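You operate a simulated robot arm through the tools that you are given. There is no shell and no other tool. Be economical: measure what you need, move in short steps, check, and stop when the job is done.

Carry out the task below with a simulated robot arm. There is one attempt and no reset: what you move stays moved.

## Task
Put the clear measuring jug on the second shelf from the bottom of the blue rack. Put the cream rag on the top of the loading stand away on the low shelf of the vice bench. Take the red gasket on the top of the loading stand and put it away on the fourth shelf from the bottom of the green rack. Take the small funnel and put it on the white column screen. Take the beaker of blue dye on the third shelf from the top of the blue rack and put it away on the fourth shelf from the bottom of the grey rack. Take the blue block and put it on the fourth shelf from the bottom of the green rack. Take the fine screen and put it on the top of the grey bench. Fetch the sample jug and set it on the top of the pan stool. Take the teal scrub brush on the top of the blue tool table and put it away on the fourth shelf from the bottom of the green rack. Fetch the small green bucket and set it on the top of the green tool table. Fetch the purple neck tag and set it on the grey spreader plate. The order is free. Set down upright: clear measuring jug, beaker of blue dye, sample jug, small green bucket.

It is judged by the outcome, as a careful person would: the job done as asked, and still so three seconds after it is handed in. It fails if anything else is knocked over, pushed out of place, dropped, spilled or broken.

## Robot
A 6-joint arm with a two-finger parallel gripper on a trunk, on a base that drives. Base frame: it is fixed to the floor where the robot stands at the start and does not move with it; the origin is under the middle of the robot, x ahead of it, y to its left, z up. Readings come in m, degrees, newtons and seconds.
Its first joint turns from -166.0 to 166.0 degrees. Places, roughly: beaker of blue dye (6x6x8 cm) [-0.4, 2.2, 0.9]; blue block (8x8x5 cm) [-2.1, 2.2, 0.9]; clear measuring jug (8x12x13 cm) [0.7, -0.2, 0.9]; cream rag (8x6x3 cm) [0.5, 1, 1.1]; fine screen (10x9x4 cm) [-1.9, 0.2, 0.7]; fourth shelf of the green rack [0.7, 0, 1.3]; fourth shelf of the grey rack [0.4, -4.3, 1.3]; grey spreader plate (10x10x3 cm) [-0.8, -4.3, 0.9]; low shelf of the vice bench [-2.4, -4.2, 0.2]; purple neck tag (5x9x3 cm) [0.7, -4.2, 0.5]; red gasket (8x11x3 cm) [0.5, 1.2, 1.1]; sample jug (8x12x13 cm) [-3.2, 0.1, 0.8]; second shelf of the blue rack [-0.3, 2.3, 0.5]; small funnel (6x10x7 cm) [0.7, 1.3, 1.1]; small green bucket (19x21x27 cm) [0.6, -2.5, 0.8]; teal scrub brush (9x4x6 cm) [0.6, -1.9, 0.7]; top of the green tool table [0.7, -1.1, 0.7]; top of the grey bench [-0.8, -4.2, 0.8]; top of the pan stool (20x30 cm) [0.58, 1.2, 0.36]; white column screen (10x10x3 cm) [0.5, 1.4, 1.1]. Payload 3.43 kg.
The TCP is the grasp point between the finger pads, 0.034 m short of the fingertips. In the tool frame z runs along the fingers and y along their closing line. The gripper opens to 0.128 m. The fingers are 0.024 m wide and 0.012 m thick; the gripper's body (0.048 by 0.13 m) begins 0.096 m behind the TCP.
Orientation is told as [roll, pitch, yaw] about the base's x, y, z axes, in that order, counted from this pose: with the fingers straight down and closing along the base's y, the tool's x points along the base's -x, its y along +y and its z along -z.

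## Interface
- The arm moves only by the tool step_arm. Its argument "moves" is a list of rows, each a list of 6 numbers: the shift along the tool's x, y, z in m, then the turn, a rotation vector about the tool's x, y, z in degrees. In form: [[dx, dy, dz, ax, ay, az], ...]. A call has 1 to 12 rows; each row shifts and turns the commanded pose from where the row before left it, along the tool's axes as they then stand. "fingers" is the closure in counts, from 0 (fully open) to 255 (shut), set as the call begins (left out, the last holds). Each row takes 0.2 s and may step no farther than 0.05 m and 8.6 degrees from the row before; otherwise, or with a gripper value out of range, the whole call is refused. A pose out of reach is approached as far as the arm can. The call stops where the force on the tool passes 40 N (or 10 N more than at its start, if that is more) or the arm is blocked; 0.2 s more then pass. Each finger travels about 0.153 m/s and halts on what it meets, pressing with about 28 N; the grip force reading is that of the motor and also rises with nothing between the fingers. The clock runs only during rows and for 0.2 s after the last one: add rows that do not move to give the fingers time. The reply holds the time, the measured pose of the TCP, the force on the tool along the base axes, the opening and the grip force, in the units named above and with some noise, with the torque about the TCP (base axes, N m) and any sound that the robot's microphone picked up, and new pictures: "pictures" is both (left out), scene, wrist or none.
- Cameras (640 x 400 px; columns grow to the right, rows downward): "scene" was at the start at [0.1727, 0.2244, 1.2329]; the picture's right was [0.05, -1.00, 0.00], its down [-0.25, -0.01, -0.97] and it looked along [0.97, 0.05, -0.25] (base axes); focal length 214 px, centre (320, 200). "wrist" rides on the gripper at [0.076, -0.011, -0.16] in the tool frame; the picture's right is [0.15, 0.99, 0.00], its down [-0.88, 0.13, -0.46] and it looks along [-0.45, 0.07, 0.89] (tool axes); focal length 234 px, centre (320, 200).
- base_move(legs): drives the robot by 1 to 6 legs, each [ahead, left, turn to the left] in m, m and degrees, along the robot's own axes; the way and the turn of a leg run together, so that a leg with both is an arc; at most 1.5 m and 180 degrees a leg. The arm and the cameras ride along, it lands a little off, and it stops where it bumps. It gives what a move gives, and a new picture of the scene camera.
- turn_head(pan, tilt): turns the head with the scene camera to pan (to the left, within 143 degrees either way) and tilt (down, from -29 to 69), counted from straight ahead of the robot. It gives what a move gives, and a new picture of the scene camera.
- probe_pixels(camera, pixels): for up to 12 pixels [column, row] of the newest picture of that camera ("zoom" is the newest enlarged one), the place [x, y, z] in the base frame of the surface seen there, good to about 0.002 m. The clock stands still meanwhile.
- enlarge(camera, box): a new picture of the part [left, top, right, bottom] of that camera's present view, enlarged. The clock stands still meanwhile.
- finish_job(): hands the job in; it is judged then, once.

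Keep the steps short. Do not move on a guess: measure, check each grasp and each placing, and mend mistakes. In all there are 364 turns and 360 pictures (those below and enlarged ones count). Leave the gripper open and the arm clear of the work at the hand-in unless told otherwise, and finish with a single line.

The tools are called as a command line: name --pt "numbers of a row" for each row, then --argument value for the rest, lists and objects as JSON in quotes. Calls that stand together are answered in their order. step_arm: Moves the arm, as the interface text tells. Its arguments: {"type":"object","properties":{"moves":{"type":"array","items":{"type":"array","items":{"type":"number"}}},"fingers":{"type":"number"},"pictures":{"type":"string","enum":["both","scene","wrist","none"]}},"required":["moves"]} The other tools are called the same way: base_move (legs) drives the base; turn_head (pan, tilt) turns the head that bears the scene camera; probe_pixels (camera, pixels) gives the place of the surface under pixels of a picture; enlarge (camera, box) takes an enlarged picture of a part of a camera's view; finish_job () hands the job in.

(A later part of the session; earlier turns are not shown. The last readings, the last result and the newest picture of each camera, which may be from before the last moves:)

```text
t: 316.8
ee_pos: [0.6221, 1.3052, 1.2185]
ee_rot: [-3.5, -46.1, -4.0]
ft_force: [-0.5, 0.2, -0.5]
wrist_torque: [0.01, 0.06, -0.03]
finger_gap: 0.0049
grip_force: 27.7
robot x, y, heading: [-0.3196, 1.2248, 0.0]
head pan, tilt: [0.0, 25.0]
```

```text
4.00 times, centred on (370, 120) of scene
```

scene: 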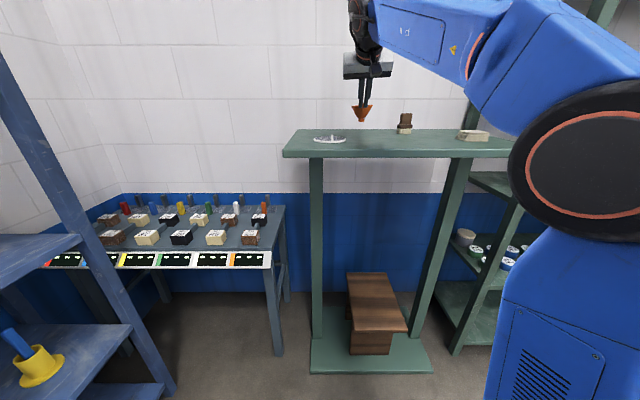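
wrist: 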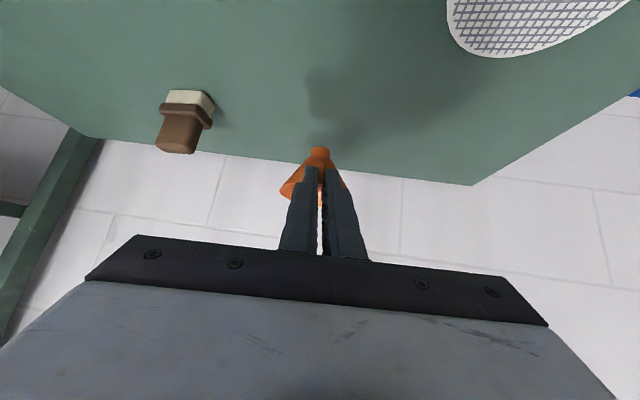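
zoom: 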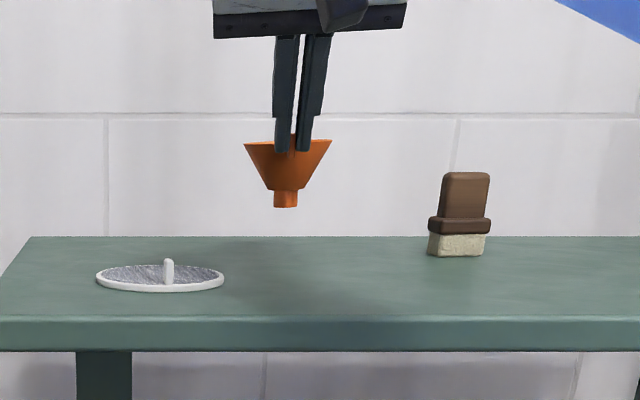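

Funnel is level. Shift base back 0.149 and left 0.126 so the stem is over the screen.

base_move --legs '[[-0.149, 0.126, 0]]'

step_arm --pt "0 0 0 0 0 0" --pictures "wrist"

enlarge --camera "wrist" --box '[240, 90, 400, 210]'

```text
t: 318.4
ee_pos: [0.471, 1.4298, 1.2175]
ee_rot: [-3.4, -46.2, -4.1]
ft_force: [-0.5, 0.0, 0.4]
wrist_torque: [0.02, 0.07, -0.01]
finger_gap: 0.0049
grip_force: 28.4
robot x, y, heading: [-0.4703, 1.3535, -0.1]
head pan, tilt: [0.0, 25.0]
```

scene: 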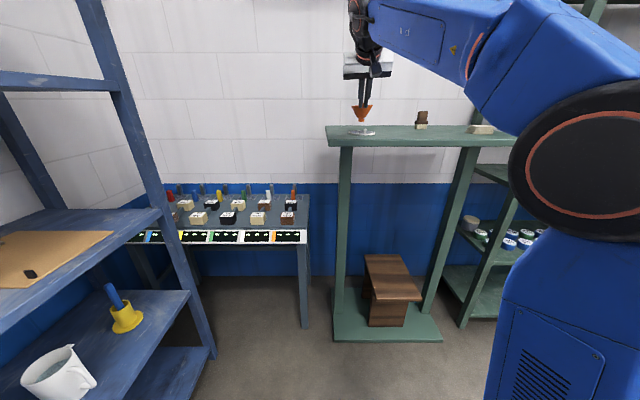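

```text
t: 318.8
ee_pos: [0.4726, 1.4298, 1.2176]
ee_rot: [-3.5, -46.1, -4.0]
ft_force: [-0.1, -0.1, -0.4]
wrist_torque: [0.0, 0.09, 0.02]
finger_gap: 0.0047
grip_force: 28.0
robot x, y, heading: [-0.4704, 1.3504, 0.3]
head pan, tilt: [0.0, 25.0]
```

wrist: 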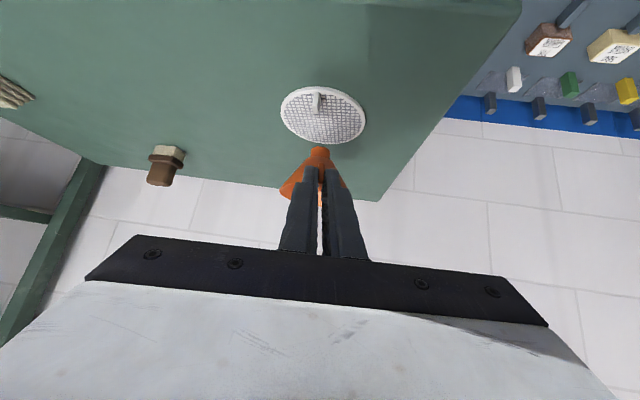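

```text
3.33 times, centred on (320, 150) of wrist
```

zoom: 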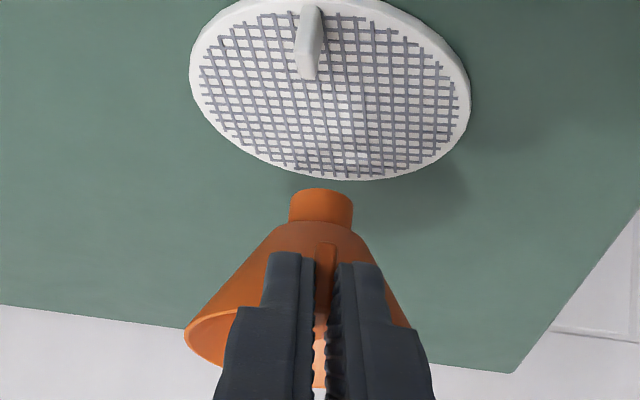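

probe_pixels --camera "zoom" --pixels '[[320, 195], [320, 215], [295, 205], [350, 205], [330, 120], [195, 70], [468, 90], [308, 70], [340, 178]]'

```text
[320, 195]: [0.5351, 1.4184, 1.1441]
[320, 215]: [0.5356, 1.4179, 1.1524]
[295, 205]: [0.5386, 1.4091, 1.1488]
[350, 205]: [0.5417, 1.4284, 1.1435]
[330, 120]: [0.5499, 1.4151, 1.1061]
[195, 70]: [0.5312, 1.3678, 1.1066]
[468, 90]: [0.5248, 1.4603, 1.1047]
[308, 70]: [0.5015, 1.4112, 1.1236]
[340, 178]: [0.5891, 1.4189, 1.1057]
```

Stem (0.546,1.419) is over the screen (centre 0.537,1.414). Lower 3.6 cm.

step_arm --pt "0.008 0 0.008 0 0 0" --pt "0.008 0 0.008 0 0 0" --pt "0.005 0 0.005 0 0 0" --pt "0.002 0 0.002 0 0 0" --pt "0 0 0 0 0 0" --pictures "none"

step_arm --pt "0.001 0 0.001 0 0 0" --pt "0.001 0 0.001 0 0 0" --pt "0 0 0 0 0 0" --pictures "wrist"

```text
t: 320.0
ee_pos: [0.4712, 1.429, 1.1846]
ee_rot: [-3.5, -46.1, -4.1]
ft_force: [0.5, -0.3, -0.6]
wrist_torque: [0.01, 0.02, -0.01]
finger_gap: 0.0047
grip_force: 28.1
robot x, y, heading: [-0.4656, 1.353, 0.0]
head pan, tilt: [0.0, 25.0]
```

```text
t: 320.8
ee_pos: [0.4715, 1.4271, 1.1823]
ee_rot: [-3.5, -46.1, -4.1]
ft_force: [-0.2, -0.4, -0.5]
wrist_torque: [0.02, 0.02, -0.04]
finger_gap: 0.0052
grip_force: 28.5
robot x, y, heading: [-0.4682, 1.3512, -0.1]
head pan, tilt: [0.0, 25.0]
```

wrist: 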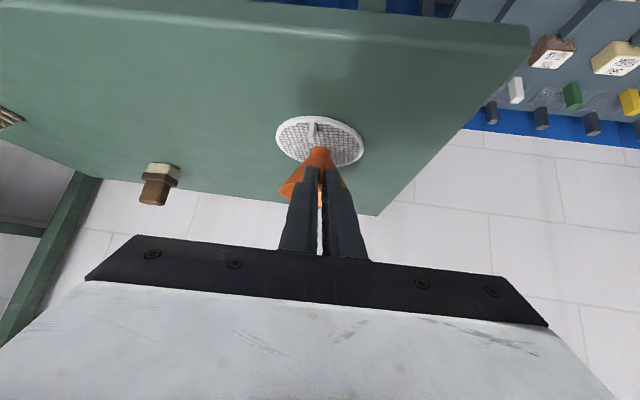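

step_arm --pt "0.001 0 0.001 0 0 0" --pt "0.001 0 0.001 0 0 0" --pt "0 0 0 0 0 0" --pictures "none"

```text
t: 321.6
ee_pos: [0.4709, 1.4284, 1.1797]
ee_rot: [-3.5, -46.3, -4.0]
ft_force: [1.2, -1.2, 13.4]
wrist_torque: [-0.02, -1.02, 0.01]
finger_gap: 0.0051
grip_force: 28.2
robot x, y, heading: [-0.473, 1.3489, 0.1]
head pan, tilt: [0.0, 25.0]
```

Contact. Ease 1 mm and open.

step_arm --pt "-0.0008 0 -0.0008 0 0 0" --pt "0 0 0 0 0 0" --pictures "none"

step_arm --pt "0 0 0 0 0 0" --pt "0 0 0 0 0 0" --fingers 205 --pictures "none"

step_arm --pt "0 0 -0.008 0 0 0" --pt "0 0 -0.02 0 0 0" --pt "0 0 -0.03 0 0 0" --pt "0 0 -0.04 0 0 0" --pictures "wrist"

```text
t: 322.2
ee_pos: [0.4719, 1.428, 1.1808]
ee_rot: [-3.5, -46.2, -4.1]
ft_force: [-1.6, 0.6, 8.6]
wrist_torque: [0.02, -0.52, 0.05]
finger_gap: 0.0052
grip_force: 28.1
robot x, y, heading: [-0.4715, 1.3515, 0.0]
head pan, tilt: [0.0, 25.0]
```

```text
t: 322.8
ee_pos: [0.4718, 1.428, 1.1801]
ee_rot: [-3.6, -46.1, -4.1]
ft_force: [0.3, -0.2, 0.6]
wrist_torque: [-0.03, 0.01, 0.0]
finger_gap: 0.0251
grip_force: 0.0
robot x, y, heading: [-0.4699, 1.3525, 0.1]
head pan, tilt: [0.0, 25.0]
```

```text
t: 323.8
ee_pos: [0.4013, 1.4406, 1.2485]
ee_rot: [-3.6, -46.0, -4.0]
ft_force: [0.2, -0.3, -0.5]
wrist_torque: [-0.06, -0.01, -0.02]
finger_gap: 0.0251
grip_force: 0.1
robot x, y, heading: [-0.4691, 1.3485, -0.1]
head pan, tilt: [0.0, 25.0]
```

wrist: 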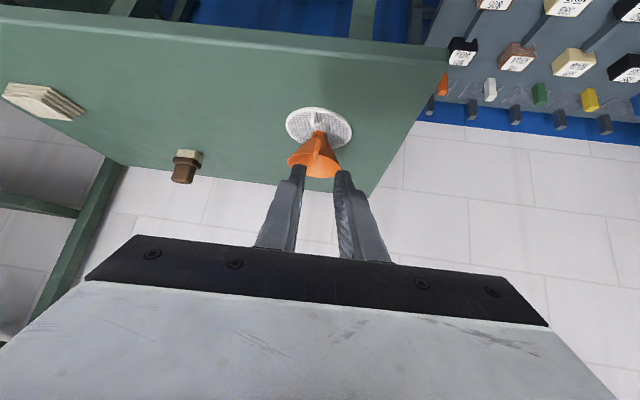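

Funnel stands on the screen. Next the cream rag: shift right 0.46 m and measure it.

base_move --legs '[[-0.08, -0.46, 0]]'

step_arm --pt "0 0 0 0 0 0" --fingers 0 --pictures "wrist"

enlarge --camera "wrist" --box '[280, 90, 400, 170]'

```text
t: 326.6
ee_pos: [0.3211, 0.9829, 1.2495]
ee_rot: [-3.5, -46.1, -3.9]
ft_force: [0.6, 0.5, 0.4]
wrist_torque: [-0.01, 0.02, -0.02]
finger_gap: 0.0252
grip_force: 0.0
robot x, y, heading: [-0.5491, 0.8944, 0.1]
head pan, tilt: [0.0, 25.0]
```

scene: 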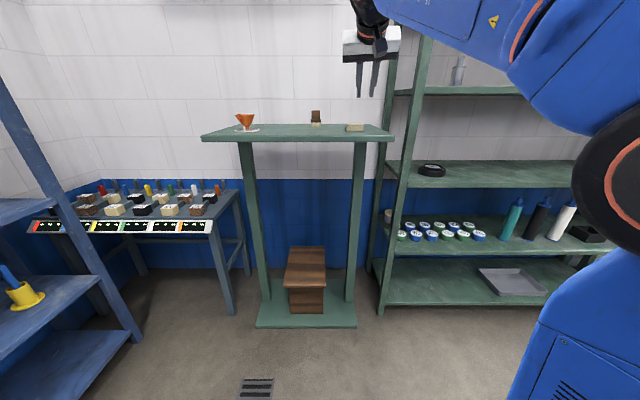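

```text
t: 327.0
ee_pos: [0.3208, 0.983, 1.2488]
ee_rot: [-3.5, -46.1, -3.9]
ft_force: [0.6, -0.3, -0.3]
wrist_torque: [0.01, 0.01, -0.03]
finger_gap: 0.1279
grip_force: 0.2
robot x, y, heading: [-0.5488, 0.8931, 0.2]
head pan, tilt: [0.0, 25.0]
```

wrist: 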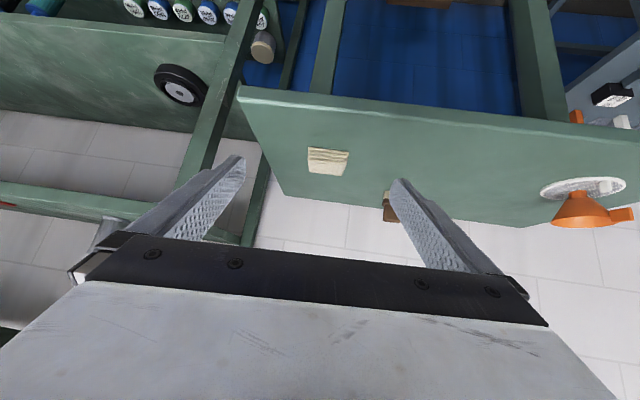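

```text
5.00 times, centred on (340, 130) of wrist
```

zoom: 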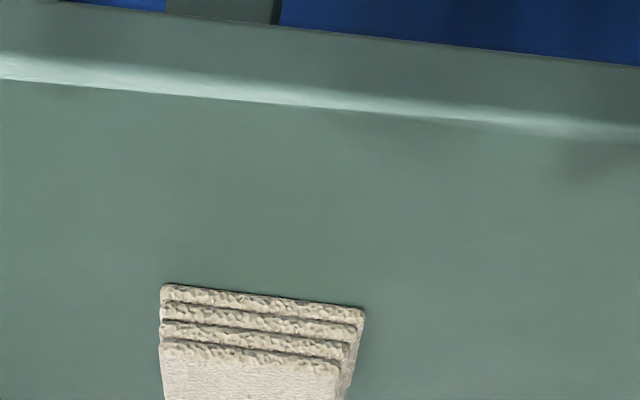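

probe_pixels --camera "wrist" --pixels '[[309, 149], [347, 153], [310, 163], [342, 167], [327, 155], [312, 171], [340, 175], [327, 147]]'

```text
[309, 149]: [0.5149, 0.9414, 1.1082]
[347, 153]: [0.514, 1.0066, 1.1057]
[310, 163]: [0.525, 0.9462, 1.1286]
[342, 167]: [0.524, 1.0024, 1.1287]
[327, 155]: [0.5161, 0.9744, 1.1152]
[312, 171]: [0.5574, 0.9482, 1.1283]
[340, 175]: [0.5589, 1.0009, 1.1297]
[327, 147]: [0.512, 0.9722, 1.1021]
```

Rag: x 0.513–0.575, y 0.939–1.009, z 1.10–1.13. Straighten the hand and come over it.

step_arm --pt "0 0 0 -6.3 0 -2.8" --pt "0 0 0 0 0 0" --pictures "none"

```text
t: 327.6
ee_pos: [0.3209, 0.9845, 1.2485]
ee_rot: [-0.4, -46.1, 0.1]
ft_force: [-0.8, 0.3, 0.2]
wrist_torque: [0.0, 0.01, 0.02]
finger_gap: 0.1279
grip_force: 0.1
robot x, y, heading: [-0.5491, 0.8938, 0.4]
head pan, tilt: [0.0, 25.0]
```

base_move --legs '[[0.1, 0, 0]]'

step_arm --pt "-0.0042 -0.0035 0.0445 0 0 0" --pt "-0.0042 -0.0035 0.0445 0 0 0" --pt "-0.0042 -0.0035 0.0445 0 0 0" --pt "0 0 0 0 0 0" --pictures "wrist"

```text
t: 328.8
ee_pos: [0.4202, 0.9839, 1.2487]
ee_rot: [-0.4, -46.2, 0.1]
ft_force: [-0.7, 0.3, -0.7]
wrist_torque: [0.0, -0.02, 0.02]
finger_gap: 0.128
grip_force: 0.1
robot x, y, heading: [-0.451, 0.8949, 0.2]
head pan, tilt: [0.0, 25.0]
```

scene: 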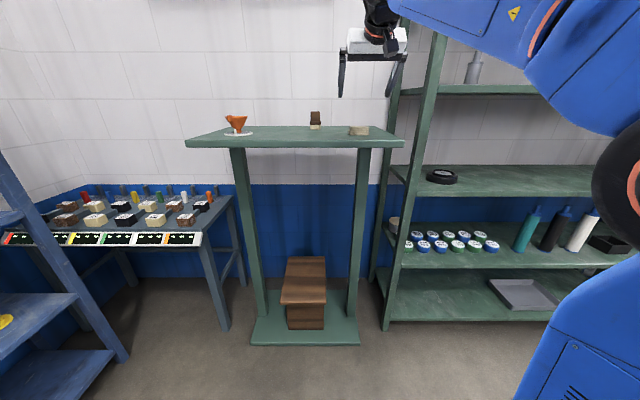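

```text
t: 329.8
ee_pos: [0.5196, 0.9865, 1.1605]
ee_rot: [-1.2, -46.5, 0.1]
ft_force: [0.9, -0.2, -0.8]
wrist_torque: [-0.02, 0.0, -0.01]
finger_gap: 0.1283
grip_force: 0.0
out of reach, approached as far as the arm can: row 2, 3
robot x, y, heading: [-0.4526, 0.8917, -0.0]
head pan, tilt: [0.0, 25.0]
```

wrist: 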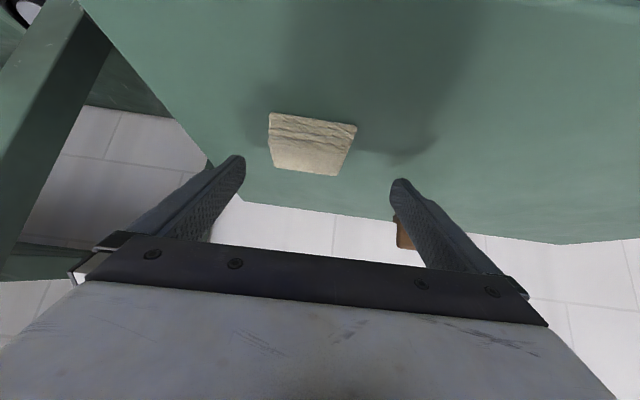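

base_move --legs '[[0.005, -0.014, 0]]'

step_arm --pt "0.0075 0 0.0073 0 0 0" --pt "0.0075 0 0.0073 0 0 0" --pt "0 0 0 0 0 0" --pictures "wrist"

```text
t: 330.5
ee_pos: [0.5227, 0.9736, 1.1617]
ee_rot: [-1.2, -46.4, 0.1]
ft_force: [0.5, 0.1, -0.8]
wrist_torque: [0.03, 0.0, -0.01]
finger_gap: 0.1281
grip_force: 0.1
robot x, y, heading: [-0.4449, 0.8771, -0.1]
head pan, tilt: [0.0, 25.0]
```

scene: 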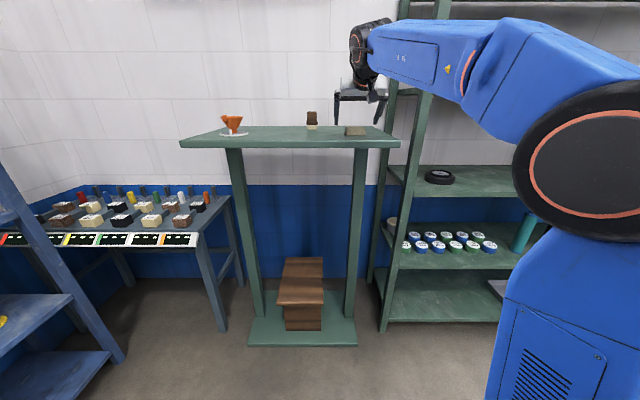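

```text
t: 331.3
ee_pos: [0.5236, 0.9729, 1.14]
ee_rot: [-1.2, -46.6, 0.1]
ft_force: [0.0, 0.2, 0.7]
wrist_torque: [-0.01, 0.03, -0.02]
finger_gap: 0.128
grip_force: 0.0
robot x, y, heading: [-0.4454, 0.8777, 0.0]
head pan, tilt: [0.0, 25.0]
```

wrist: 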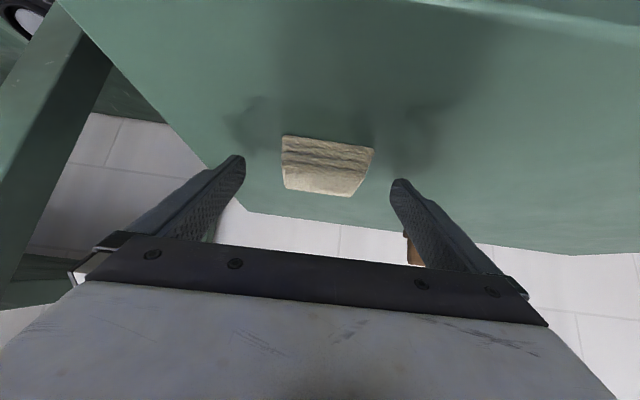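

Rag centred between the fingers. Close, then lift slowly.

step_arm --pt "0 0 0 0 0 0" --pt "0 0 0 0 0 0" --pt "0 0 0 0 0 0" --pt "0 0 0 0 0 0" --fingers 255 --pictures "wrist"

step_arm --pt "-0.003 0 -0.003 0 0 0" --pt "-0.005 0 -0.005 0 0 0" --pt "-0.008 0 -0.008 0 0 0" --pt "-0.012 0 -0.012 0 0 0" --pt "-0.015 0 -0.015 0 0 0" --pt "0 0 0 0 0 0" --pictures "wrist"

```text
t: 332.3
ee_pos: [0.5247, 0.974, 1.1398]
ee_rot: [-1.2, -46.5, 0.0]
ft_force: [1.3, 0.3, 0.3]
wrist_torque: [-0.03, 0.03, 0.01]
finger_gap: 0.0712
grip_force: 28.3
robot x, y, heading: [-0.4446, 0.879, 0.1]
head pan, tilt: [0.0, 25.0]
```

wrist: 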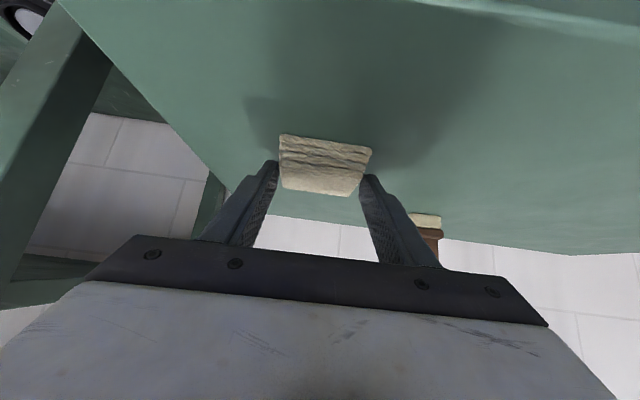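

```text
t: 333.7
ee_pos: [0.5232, 0.9752, 1.2014]
ee_rot: [-1.6, -46.7, 0.0]
ft_force: [-1.4, 0.4, 0.5]
wrist_torque: [-0.04, -0.02, 0.01]
finger_gap: 0.0709
grip_force: 27.5
robot x, y, heading: [-0.4414, 0.8783, 0.1]
head pan, tilt: [0.0, 25.0]
```

wrist: 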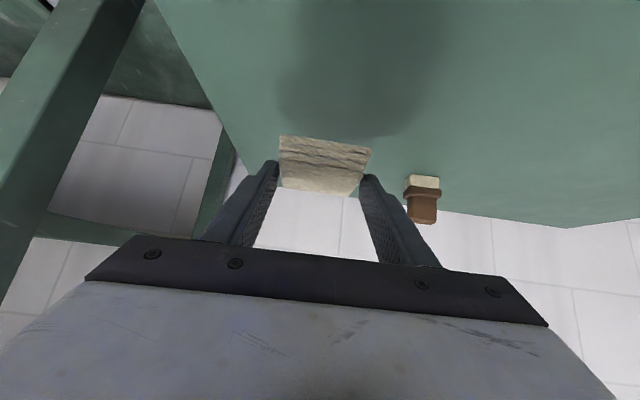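

Rag held. Back away, turn south and drive to the south side.

base_move --legs '[[-0.42, 0, 0], [0, 0, -90], [1.5, 0.2, 0], [1.5, 0, 0], [0.7, 0, 0]]'

turn_head --pan -55 --tilt 20

```text
refused: leg 3 is longer than a leg can be; nothing moved
```

```text
t: 335.0
ee_pos: [0.5227, 0.9744, 1.2012]
ee_rot: [-1.6, -46.6, 0.2]
ft_force: [0.2, 0.2, 0.0]
wrist_torque: [-0.01, -0.01, -0.01]
finger_gap: 0.0708
grip_force: 28.8
robot x, y, heading: [-0.4483, 0.8783, 0.1]
head pan, tilt: [-55.0, 20.0]
```

scene: 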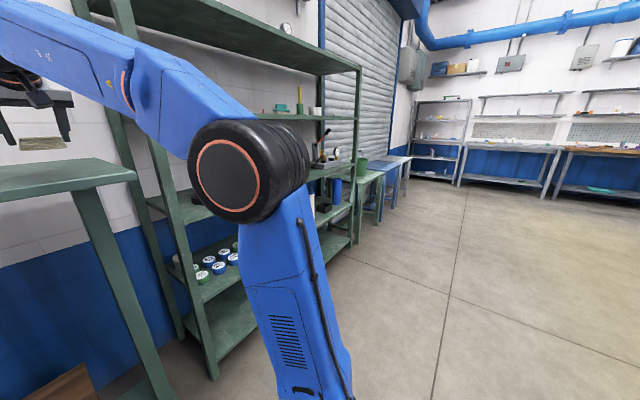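

base_move --legs '[[-0.42, 0, 0], [0, 0, -90], [1.4, 0.2, 0], [1.4, 0, 0], [0.9, 0, 0]]'

turn_head --pan -50 --tilt 20

```text
t: 358.9
ee_pos: [-0.5632, -3.7875, 1.2008]
ee_rot: [-1.6, -46.7, -90.3]
ft_force: [-0.1, 0.2, -0.5]
wrist_torque: [0.01, 0.0, 0.01]
finger_gap: 0.071
grip_force: 28.0
robot x, y, heading: [-0.6568, -2.8173, -90.2]
head pan, tilt: [-55.0, 20.0]
```

scene: 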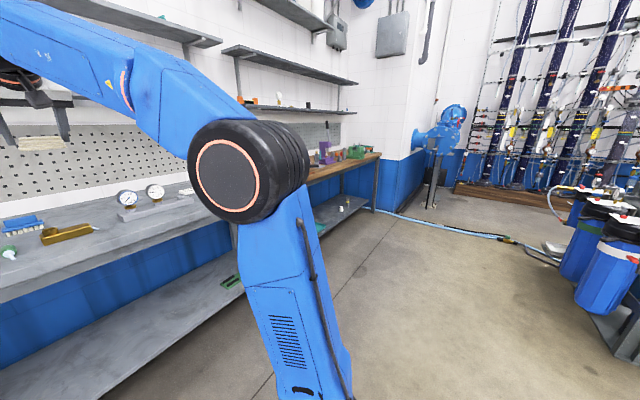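

```text
t: 359.6
ee_pos: [-0.5633, -3.7873, 1.2019]
ee_rot: [-1.7, -46.6, -90.3]
ft_force: [-0.4, -0.1, -0.9]
wrist_torque: [-0.01, 0.03, -0.04]
finger_gap: 0.0709
grip_force: 28.2
robot x, y, heading: [-0.6485, -2.8144, -90.2]
head pan, tilt: [-50.0, 20.0]
```

scene: 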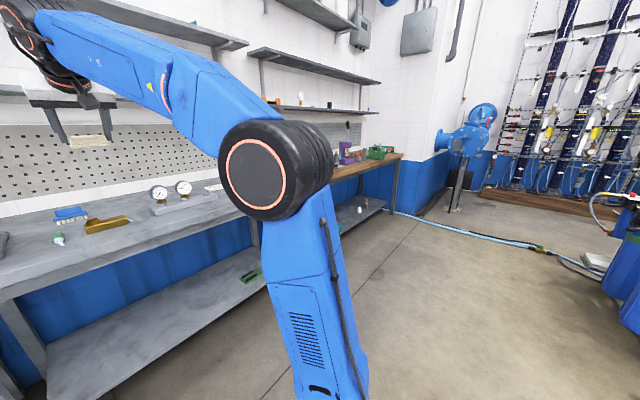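

probe_pixels --camera "scene" --pixels '[[420, 217], [480, 232], [540, 250], [600, 270], [610, 290], [355, 215], [370, 200], [400, 160], [635, 300], [590, 255]]'

enlarge --camera "scene" --box '[310, 130, 640, 330]'

```text
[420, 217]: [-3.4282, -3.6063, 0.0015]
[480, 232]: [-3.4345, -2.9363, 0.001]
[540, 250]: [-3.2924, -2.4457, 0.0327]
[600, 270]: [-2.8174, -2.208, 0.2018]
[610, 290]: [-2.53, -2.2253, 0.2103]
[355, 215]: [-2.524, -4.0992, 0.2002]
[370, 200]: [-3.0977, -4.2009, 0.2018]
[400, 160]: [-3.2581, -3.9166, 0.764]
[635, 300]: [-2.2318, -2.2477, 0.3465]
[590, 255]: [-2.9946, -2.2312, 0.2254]
```

```text
1.94 times, centred on (475, 230) of scene
```

zoom: 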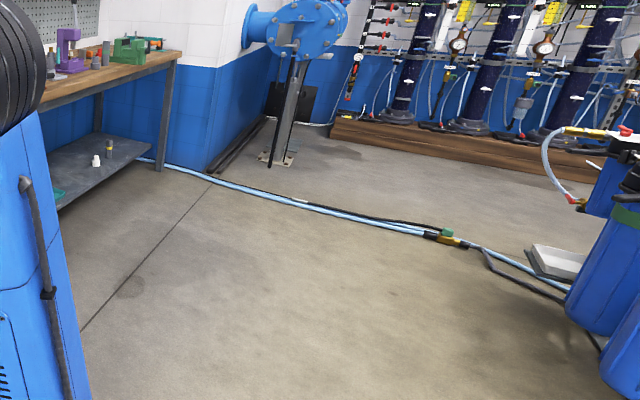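

Corridor is clear up to the machine (y≥-2.25). Drive right 1.45 m and view the vice bench's low shelf.

base_move --legs '[[0.1, -1.2, 0], [0, -0.3, 0]]'

turn_head --pan -10 --tilt 45

```text
t: 367.2
ee_pos: [-2.0458, -3.8823, 1.2019]
ee_rot: [-1.5, -46.6, -90.0]
ft_force: [-0.2, 0.4, 0.2]
wrist_torque: [-0.02, 0.04, 0.05]
finger_gap: 0.0708
grip_force: 27.8
robot x, y, heading: [-2.1379, -2.9145, -90.1]
head pan, tilt: [-50.0, 20.0]
```

scene: 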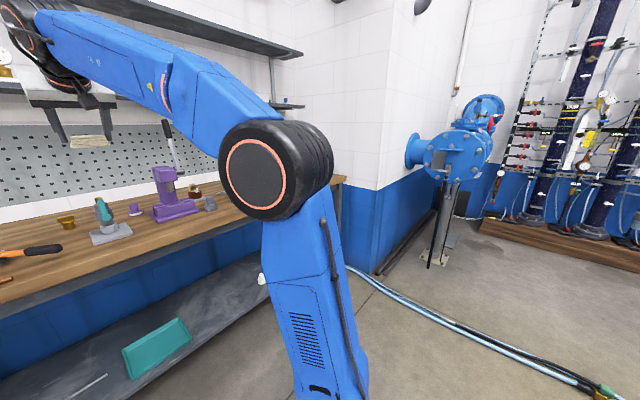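

```text
t: 368.3
ee_pos: [-2.0458, -3.8844, 1.2016]
ee_rot: [-1.6, -46.6, -90.0]
ft_force: [-0.4, 0.5, 0.1]
wrist_torque: [0.0, 0.02, -0.02]
finger_gap: 0.0709
grip_force: 27.7
robot x, y, heading: [-2.1431, -2.9163, -89.9]
head pan, tilt: [-10.0, 45.0]
```

scene: 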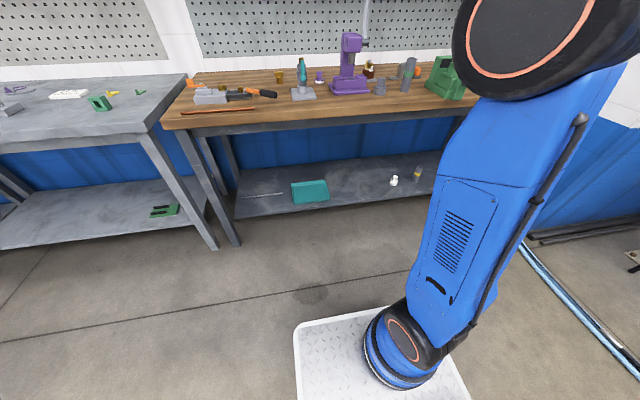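

probe_pixels --camera "scene" --pixels '[[240, 215], [360, 200], [350, 180], [340, 195], [394, 182], [418, 173], [310, 192], [265, 195], [230, 125], [380, 112], [370, 165], [331, 205]]'

```text
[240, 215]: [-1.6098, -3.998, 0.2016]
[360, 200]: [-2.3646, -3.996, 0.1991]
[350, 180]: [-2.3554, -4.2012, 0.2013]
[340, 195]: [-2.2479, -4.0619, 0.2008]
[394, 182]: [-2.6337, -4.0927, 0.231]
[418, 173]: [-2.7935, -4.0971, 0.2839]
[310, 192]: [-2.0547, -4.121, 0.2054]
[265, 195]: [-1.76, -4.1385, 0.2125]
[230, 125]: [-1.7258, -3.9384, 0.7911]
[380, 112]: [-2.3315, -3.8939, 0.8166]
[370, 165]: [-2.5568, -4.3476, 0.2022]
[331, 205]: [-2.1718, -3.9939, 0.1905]
```

Shelf z 0.2007, front y=-3.995; free area around x=-2.38. Align, then lower the arm in front of the bench.

base_move --legs '[[-0.1, -0.335, 0]]'

step_arm --pt "0.0346 0 0.0333 0 0 0" --pt "0.0346 0 0.0333 0 0 0" --pt "0.0346 0 0.0333 0 0 0" --pt "0.0346 0 0.0333 0 0 0" --pt "0.0346 0 0.0333 0 0 0" --pt "0.0346 0 0.0333 0 0 0" --pt "0.0346 0 0.0333 0 0 0" --pt "0.0346 0 0.0333 0 0 0" --pt "0.0346 0 0.0333 0 0 0" --pt "0.0346 0 0.0333 0 0 0" --pt "0.0346 0 0.0333 0 0 0" --pt "0.0346 0 0.0333 0 0 0" --pictures "none"

step_arm --pt "0.0346 0 0.0333 0 0 0" --pt "0.0346 0 0.0333 0 0 0" --pt "0.0346 0 0.0333 0 0 0" --pt "0.0346 0 0.0333 0 0 0" --pt "0.0346 0 0.0333 0 0 0" --pt "0.0346 0 0.0333 0 0 0" --pt "0 0 0 0 0 0" --pictures "scene"

```text
t: 370.6
ee_pos: [-2.3799, -3.7837, 1.2014]
ee_rot: [-1.6, -46.6, -89.9]
ft_force: [0.5, 1.1, 0.0]
wrist_torque: [0.0, 0.03, 0.01]
finger_gap: 0.0711
grip_force: 28.2
robot x, y, heading: [-2.4757, -2.8153, -89.9]
head pan, tilt: [-10.0, 45.0]
```

scene: 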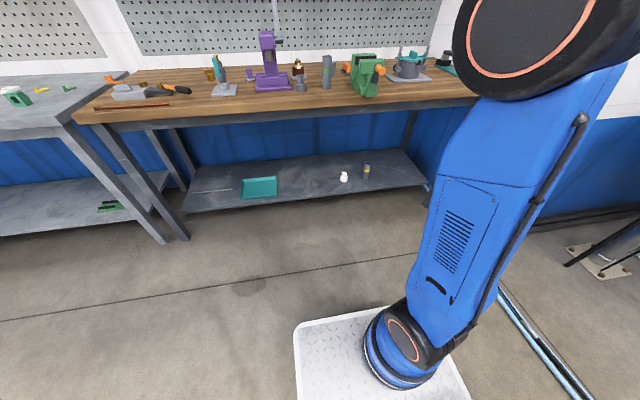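

```text
t: 373.2
ee_pos: [-2.3905, -3.7893, 0.6259]
ee_rot: [-1.5, -46.5, -89.8]
ft_force: [-0.4, -0.2, 1.3]
wrist_torque: [0.01, -0.02, -0.02]
finger_gap: 0.0708
grip_force: 28.2
robot x, y, heading: [-2.4753, -2.8168, -90.1]
head pan, tilt: [-10.0, 45.0]
```

```text
t: 374.8
ee_pos: [-2.3955, -3.7904, 0.3364]
ee_rot: [-1.5, -46.6, -89.9]
ft_force: [-1.3, -0.3, -0.4]
wrist_torque: [0.01, -0.04, 0.0]
finger_gap: 0.0707
grip_force: 28.4
robot x, y, heading: [-2.476, -2.8148, -89.9]
head pan, tilt: [-10.0, 45.0]
```

scene: 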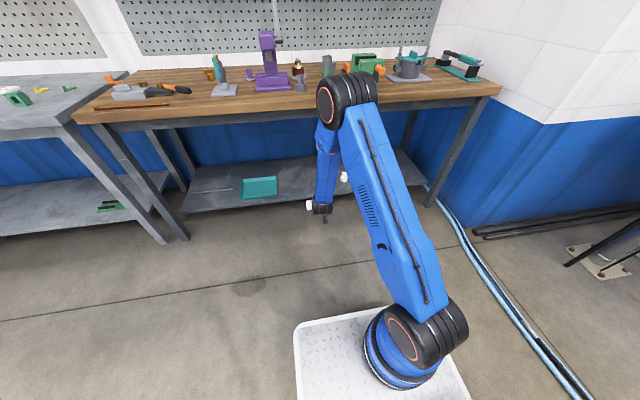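

probe_pixels --camera "scene" --pixels '[[340, 85], [360, 90], [328, 110], [325, 150], [320, 190], [350, 75]]'

```text
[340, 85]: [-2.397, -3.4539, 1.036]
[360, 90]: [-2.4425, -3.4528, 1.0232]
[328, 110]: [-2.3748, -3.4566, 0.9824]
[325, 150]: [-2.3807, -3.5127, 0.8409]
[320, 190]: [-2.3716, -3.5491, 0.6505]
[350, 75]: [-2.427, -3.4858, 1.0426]
```

Elbow clears the bench. Move base 0.13 in, then reach the rest with the arm.

base_move --legs '[[0.13, 0, 0]]'

step_arm --pt "-0.0135 0 0.0356 0 0 0" --pt "-0.0135 0 0.0356 0 0 0" --pt "-0.0135 0 0.0356 0 0 0" --pt "-0.0135 0 0.0356 0 0 0" --pt "0 0 0 0 0 0" --pictures "both"

```text
t: 376.1
ee_pos: [-2.3973, -3.9227, 0.3378]
ee_rot: [-1.6, -46.6, -89.9]
ft_force: [-0.4, 0.5, -1.4]
wrist_torque: [0.04, 0.0, -0.01]
finger_gap: 0.0712
grip_force: 27.7
robot x, y, heading: [-2.4749, -2.9469, -90.1]
head pan, tilt: [-10.0, 45.0]
```

scene: 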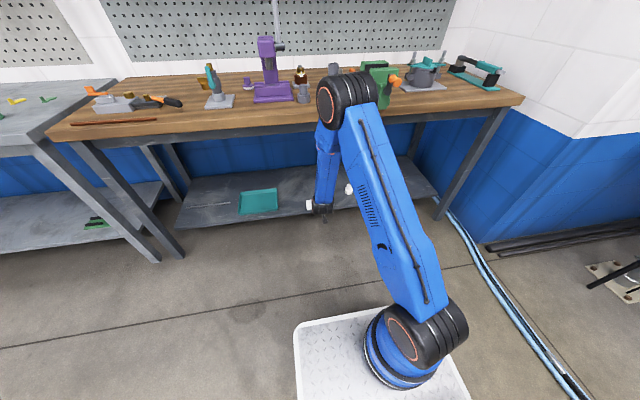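

```text
t: 377.3
ee_pos: [-2.4019, -4.063, 0.2773]
ee_rot: [-1.6, -46.6, -90.0]
ft_force: [1.0, 0.2, 0.0]
wrist_torque: [0.03, -0.01, -0.01]
finger_gap: 0.0707
grip_force: 28.2
robot x, y, heading: [-2.4754, -2.9456, -90.1]
head pan, tilt: [-10.0, 45.0]
```

scene: 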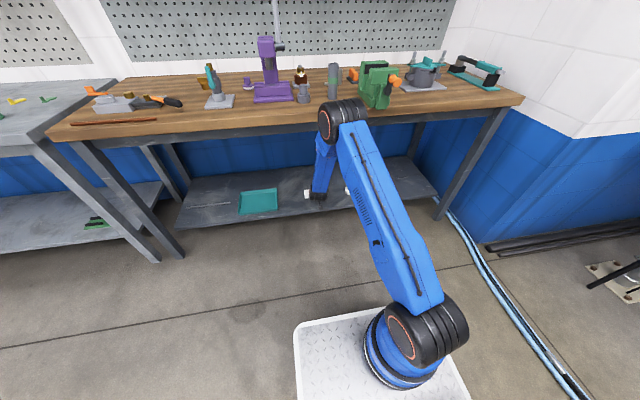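
wrist: 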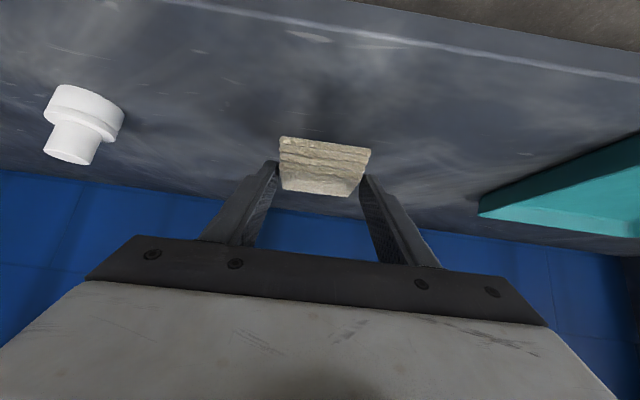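

Over the shelf, clear on both sides. Lower to contact.

step_arm --pt "0.01 0 0.0097 0 0 0" --pt "0.008 0 0.0077 0 0 0" --pt "0.004 0 0.0039 0 0 0" --pt "0.0015 0 0.0015 0 0 0" --pt "0 0 0 0 0 0" --pictures "none"

step_arm --pt "0.0015 0 0.0015 0 0 0" --pt "0.0015 0 0.0015 0 0 0" --pt "0 0 0 0 0 0" --pictures "none"

```text
t: 378.5
ee_pos: [-2.401, -4.0629, 0.246]
ee_rot: [-1.6, -46.7, -90.0]
ft_force: [-0.1, -0.2, -0.6]
wrist_torque: [0.0, -0.01, 0.0]
finger_gap: 0.071
grip_force: 27.9
robot x, y, heading: [-2.4754, -2.9486, -90.0]
head pan, tilt: [-10.0, 45.0]
```

```text
t: 379.3
ee_pos: [-2.4024, -4.0628, 0.2419]
ee_rot: [-1.5, -46.6, -90.0]
ft_force: [0.1, -0.7, 0.8]
wrist_torque: [0.03, 0.01, -0.03]
finger_gap: 0.0708
grip_force: 27.7
robot x, y, heading: [-2.4736, -2.9432, -90.0]
head pan, tilt: [-10.0, 45.0]
```

step_arm --pt "0.001 0 0.001 0 0 0" --pt "0.001 0 0.001 0 0 0" --pt "0 0 0 0 0 0" --pictures "none"

step_arm --pt "0 0 0 0 0 0" --pt "0 0 0 0 0 0" --pt "-0.002 0 -0.01 0 0 0" --pt "0 0 -0.03 0 0 0" --pt "0.01 0 -0.04 0 0 0" --pt "0.01 0 -0.04 0 0 0" --fingers 70 --pictures "wrist"

```text
t: 380.1
ee_pos: [-2.4017, -4.0647, 0.2386]
ee_rot: [-1.5, -46.8, -90.0]
ft_force: [0.8, 1.3, 17.6]
wrist_torque: [-0.01, -0.6, 0.07]
finger_gap: 0.071
grip_force: 28.1
robot x, y, heading: [-2.4753, -2.9466, -90.1]
head pan, tilt: [-10.0, 45.0]
```

```text
t: 381.5
ee_pos: [-2.3982, -3.9629, 0.3072]
ee_rot: [-1.6, -46.5, -90.0]
ft_force: [0.1, -1.1, 1.0]
wrist_torque: [0.0, 0.0, 0.02]
finger_gap: 0.0927
grip_force: 0.1
robot x, y, heading: [-2.4749, -2.9447, -90.1]
head pan, tilt: [-10.0, 45.0]
```

wrist: 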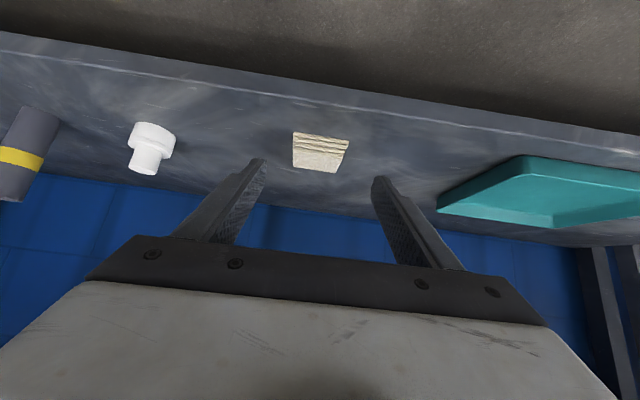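

Rag is down flat. Retract carefully and raise the arm clear of the bench.

step_arm --pt "0.02 0 -0.0208 0 0 0" --pt "0.02 0 -0.0208 0 0 0" --pt "0.02 0 -0.0208 0 0 0" --pictures "none"

base_move --legs '[[-0.1, 0, 0]]'

step_arm --pt "-0.0346 0 -0.0333 0 0 0" --pt "-0.0346 0 -0.0333 0 0 0" --pt "-0.0346 0 -0.0333 0 0 0" --pt "-0.0346 0 -0.0333 0 0 0" --pt "-0.0346 0 -0.0333 0 0 0" --pt "-0.0346 0 -0.0333 0 0 0" --pt "-0.0346 0 -0.0333 0 0 0" --pt "-0.0346 0 -0.0333 0 0 0" --pt "-0.0346 0 -0.0333 0 0 0" --pt "-0.0346 0 -0.0333 0 0 0" --pt "-0.0346 0 -0.0333 0 0 0" --pt "-0.0346 0 -0.0333 0 0 0" --pictures "none"

```text
t: 382.3
ee_pos: [-2.3971, -3.8766, 0.3071]
ee_rot: [-1.6, -46.7, -90.0]
ft_force: [0.4, -1.1, -0.1]
wrist_torque: [-0.04, 0.0, 0.01]
finger_gap: 0.0928
grip_force: 0.0
robot x, y, heading: [-2.4716, -2.9468, -90.0]
head pan, tilt: [-10.0, 45.0]
```

```text
t: 383.4
ee_pos: [-2.3957, -3.776, 0.3077]
ee_rot: [-1.7, -46.6, -90.0]
ft_force: [0.0, 0.4, 0.2]
wrist_torque: [0.01, 0.0, 0.01]
finger_gap: 0.0928
grip_force: 0.1
robot x, y, heading: [-2.471, -2.8466, -89.9]
head pan, tilt: [-10.0, 45.0]
```

scene: 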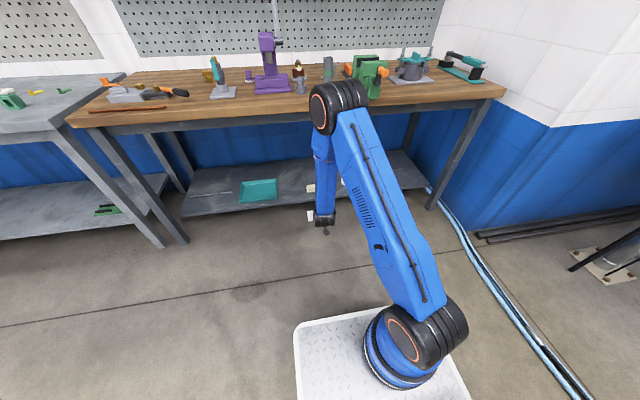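

```text
t: 386.0
ee_pos: [-2.383, -3.7716, 0.8829]
ee_rot: [-1.6, -46.5, -90.0]
ft_force: [0.6, 0.7, -0.9]
wrist_torque: [-0.02, 0.0, -0.01]
finger_gap: 0.0928
grip_force: 0.0
robot x, y, heading: [-2.4764, -2.8471, -90.1]
head pan, tilt: [-10.0, 45.0]
```

Raise more and drive back north along the clear lane.

step_arm --pt "-0.0346 0 -0.0333 0 0 0" --pt "-0.0346 0 -0.0333 0 0 0" --pt "-0.0346 0 -0.0333 0 0 0" --pt "-0.0346 0 -0.0333 0 0 0" --pictures "none"

base_move --legs '[[0, 1.2, 0], [0, 0.55, 0], [0, 0, 180], [1.4, 0, 0], [1.4, 0, 0], [1.0, 0, 0]]'

turn_head --pan 80 --tilt 25

```text
t: 387.0
ee_pos: [-2.3805, -3.7714, 1.0775]
ee_rot: [-1.6, -46.6, -90.0]
ft_force: [0.1, 0.3, -1.4]
wrist_torque: [-0.01, -0.01, -0.02]
finger_gap: 0.093
grip_force: 0.0
robot x, y, heading: [-2.4729, -2.8429, -90.2]
head pan, tilt: [-10.0, 45.0]
```

```text
t: 421.1
ee_pos: [-0.7228, 1.8862, 1.0769]
ee_rot: [-1.6, -46.6, 88.7]
ft_force: [-0.2, -0.4, -0.6]
wrist_torque: [-0.01, -0.03, 0.02]
finger_gap: 0.0928
grip_force: 0.0
robot x, y, heading: [-0.649, 0.9629, 88.8]
head pan, tilt: [-10.0, 45.0]
```

scene: 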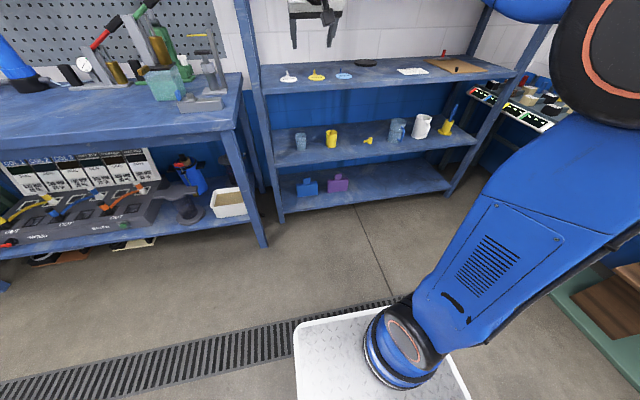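

```text
t: 422.8
ee_pos: [-0.7216, 1.8868, 1.0769]
ee_rot: [-1.5, -46.7, 88.7]
ft_force: [-0.5, -0.3, 0.1]
wrist_torque: [0.0, -0.05, 0.02]
finger_gap: 0.0928
grip_force: 0.0
robot x, y, heading: [-0.6506, 0.961, 88.8]
head pan, tilt: [80.0, 25.0]
```

scene: 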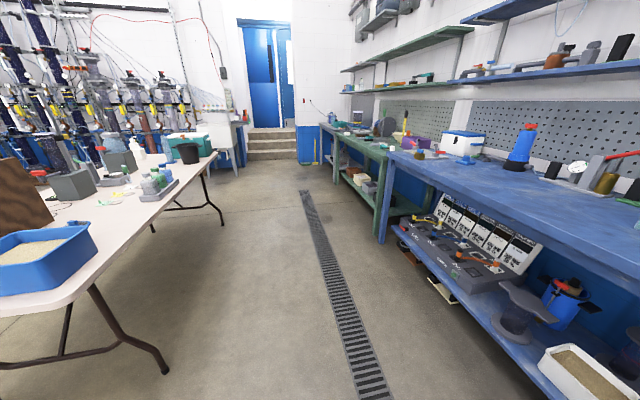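

enlarge --camera "scene" --box '[20, 110, 260, 260]'

probe_pixels --camera "scene" --pixels '[[100, 265], [200, 165], [150, 178], [135, 155], [187, 153], [40, 265], [160, 370], [220, 220], [115, 200], [160, 180]]'

```text
2.67 times, centred on (140, 185) of scene
```

zoom: 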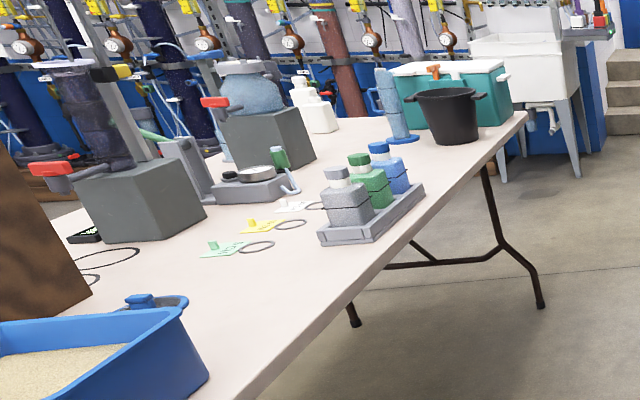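

```text
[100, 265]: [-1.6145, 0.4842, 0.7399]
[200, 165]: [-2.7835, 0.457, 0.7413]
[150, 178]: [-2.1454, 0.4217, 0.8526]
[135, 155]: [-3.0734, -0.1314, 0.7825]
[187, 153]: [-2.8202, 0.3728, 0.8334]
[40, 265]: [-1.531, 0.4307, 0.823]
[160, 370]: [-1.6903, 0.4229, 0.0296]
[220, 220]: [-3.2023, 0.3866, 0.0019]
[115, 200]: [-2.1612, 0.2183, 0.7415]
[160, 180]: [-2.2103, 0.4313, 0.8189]
```

Sample jug isn't clear yet. Retract the arm, turn to face south (-y), and slide west along the table.

step_arm --pt "0.033 0 -0.036 0 0 0" --pt "0.033 0 -0.036 0 0 0" --pt "0.033 0 -0.036 0 0 0" --pt "0.033 0 -0.036 0 0 0" --pictures "none"

base_move --legs '[[0, 0, -179], [-0.3, 0, 0], [0, -1.3, 0], [0, -0.7, 0]]'

turn_head --pan -20 --tilt 35

```text
t: 423.8
ee_pos: [-0.7317, 1.6911, 1.0785]
ee_rot: [-1.7, -46.5, 88.7]
ft_force: [-0.6, 1.1, -1.5]
wrist_torque: [-0.02, -0.03, -0.05]
finger_gap: 0.0927
grip_force: 0.0
robot x, y, heading: [-0.6525, 0.9588, 88.9]
head pan, tilt: [80.0, 25.0]
```

```text
t: 442.7
ee_pos: [-2.5528, 0.5587, 1.0791]
ee_rot: [-1.6, -46.6, -90.9]
ft_force: [-0.2, 0.2, -0.3]
wrist_torque: [0.03, 0.03, 0.01]
finger_gap: 0.0929
grip_force: 0.1
robot x, y, heading: [-2.6378, 1.2882, -91.1]
head pan, tilt: [80.0, 25.0]
```

scene: 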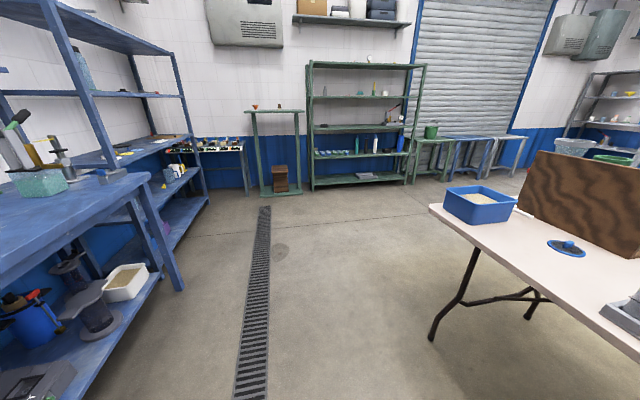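

```text
t: 444.4
ee_pos: [-2.553, 0.5588, 1.0792]
ee_rot: [-1.5, -46.6, -90.9]
ft_force: [0.4, 0.1, 0.6]
wrist_torque: [0.01, 0.03, -0.02]
finger_gap: 0.0926
grip_force: 0.0
robot x, y, heading: [-2.638, 1.2902, -90.8]
head pan, tilt: [-20.0, 35.0]
```

scene: 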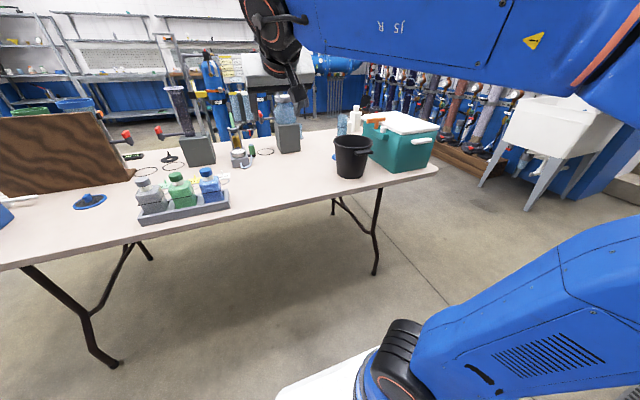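

enlarge --camera "scene" --box '[310, 90, 470, 190]'

probe_pixels --camera "scene" --pixels '[[356, 120], [342, 125], [375, 125], [89, 201], [352, 150], [400, 150]]'

```text
4.00 times, centred on (390, 140) of scene
```

zoom: 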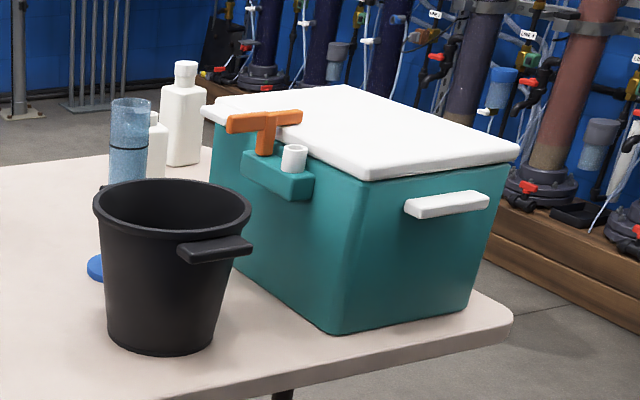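

```text
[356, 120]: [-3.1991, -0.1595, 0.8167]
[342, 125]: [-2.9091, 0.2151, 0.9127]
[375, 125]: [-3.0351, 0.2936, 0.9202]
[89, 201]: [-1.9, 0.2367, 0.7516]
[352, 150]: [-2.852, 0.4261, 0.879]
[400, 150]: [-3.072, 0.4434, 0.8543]
```

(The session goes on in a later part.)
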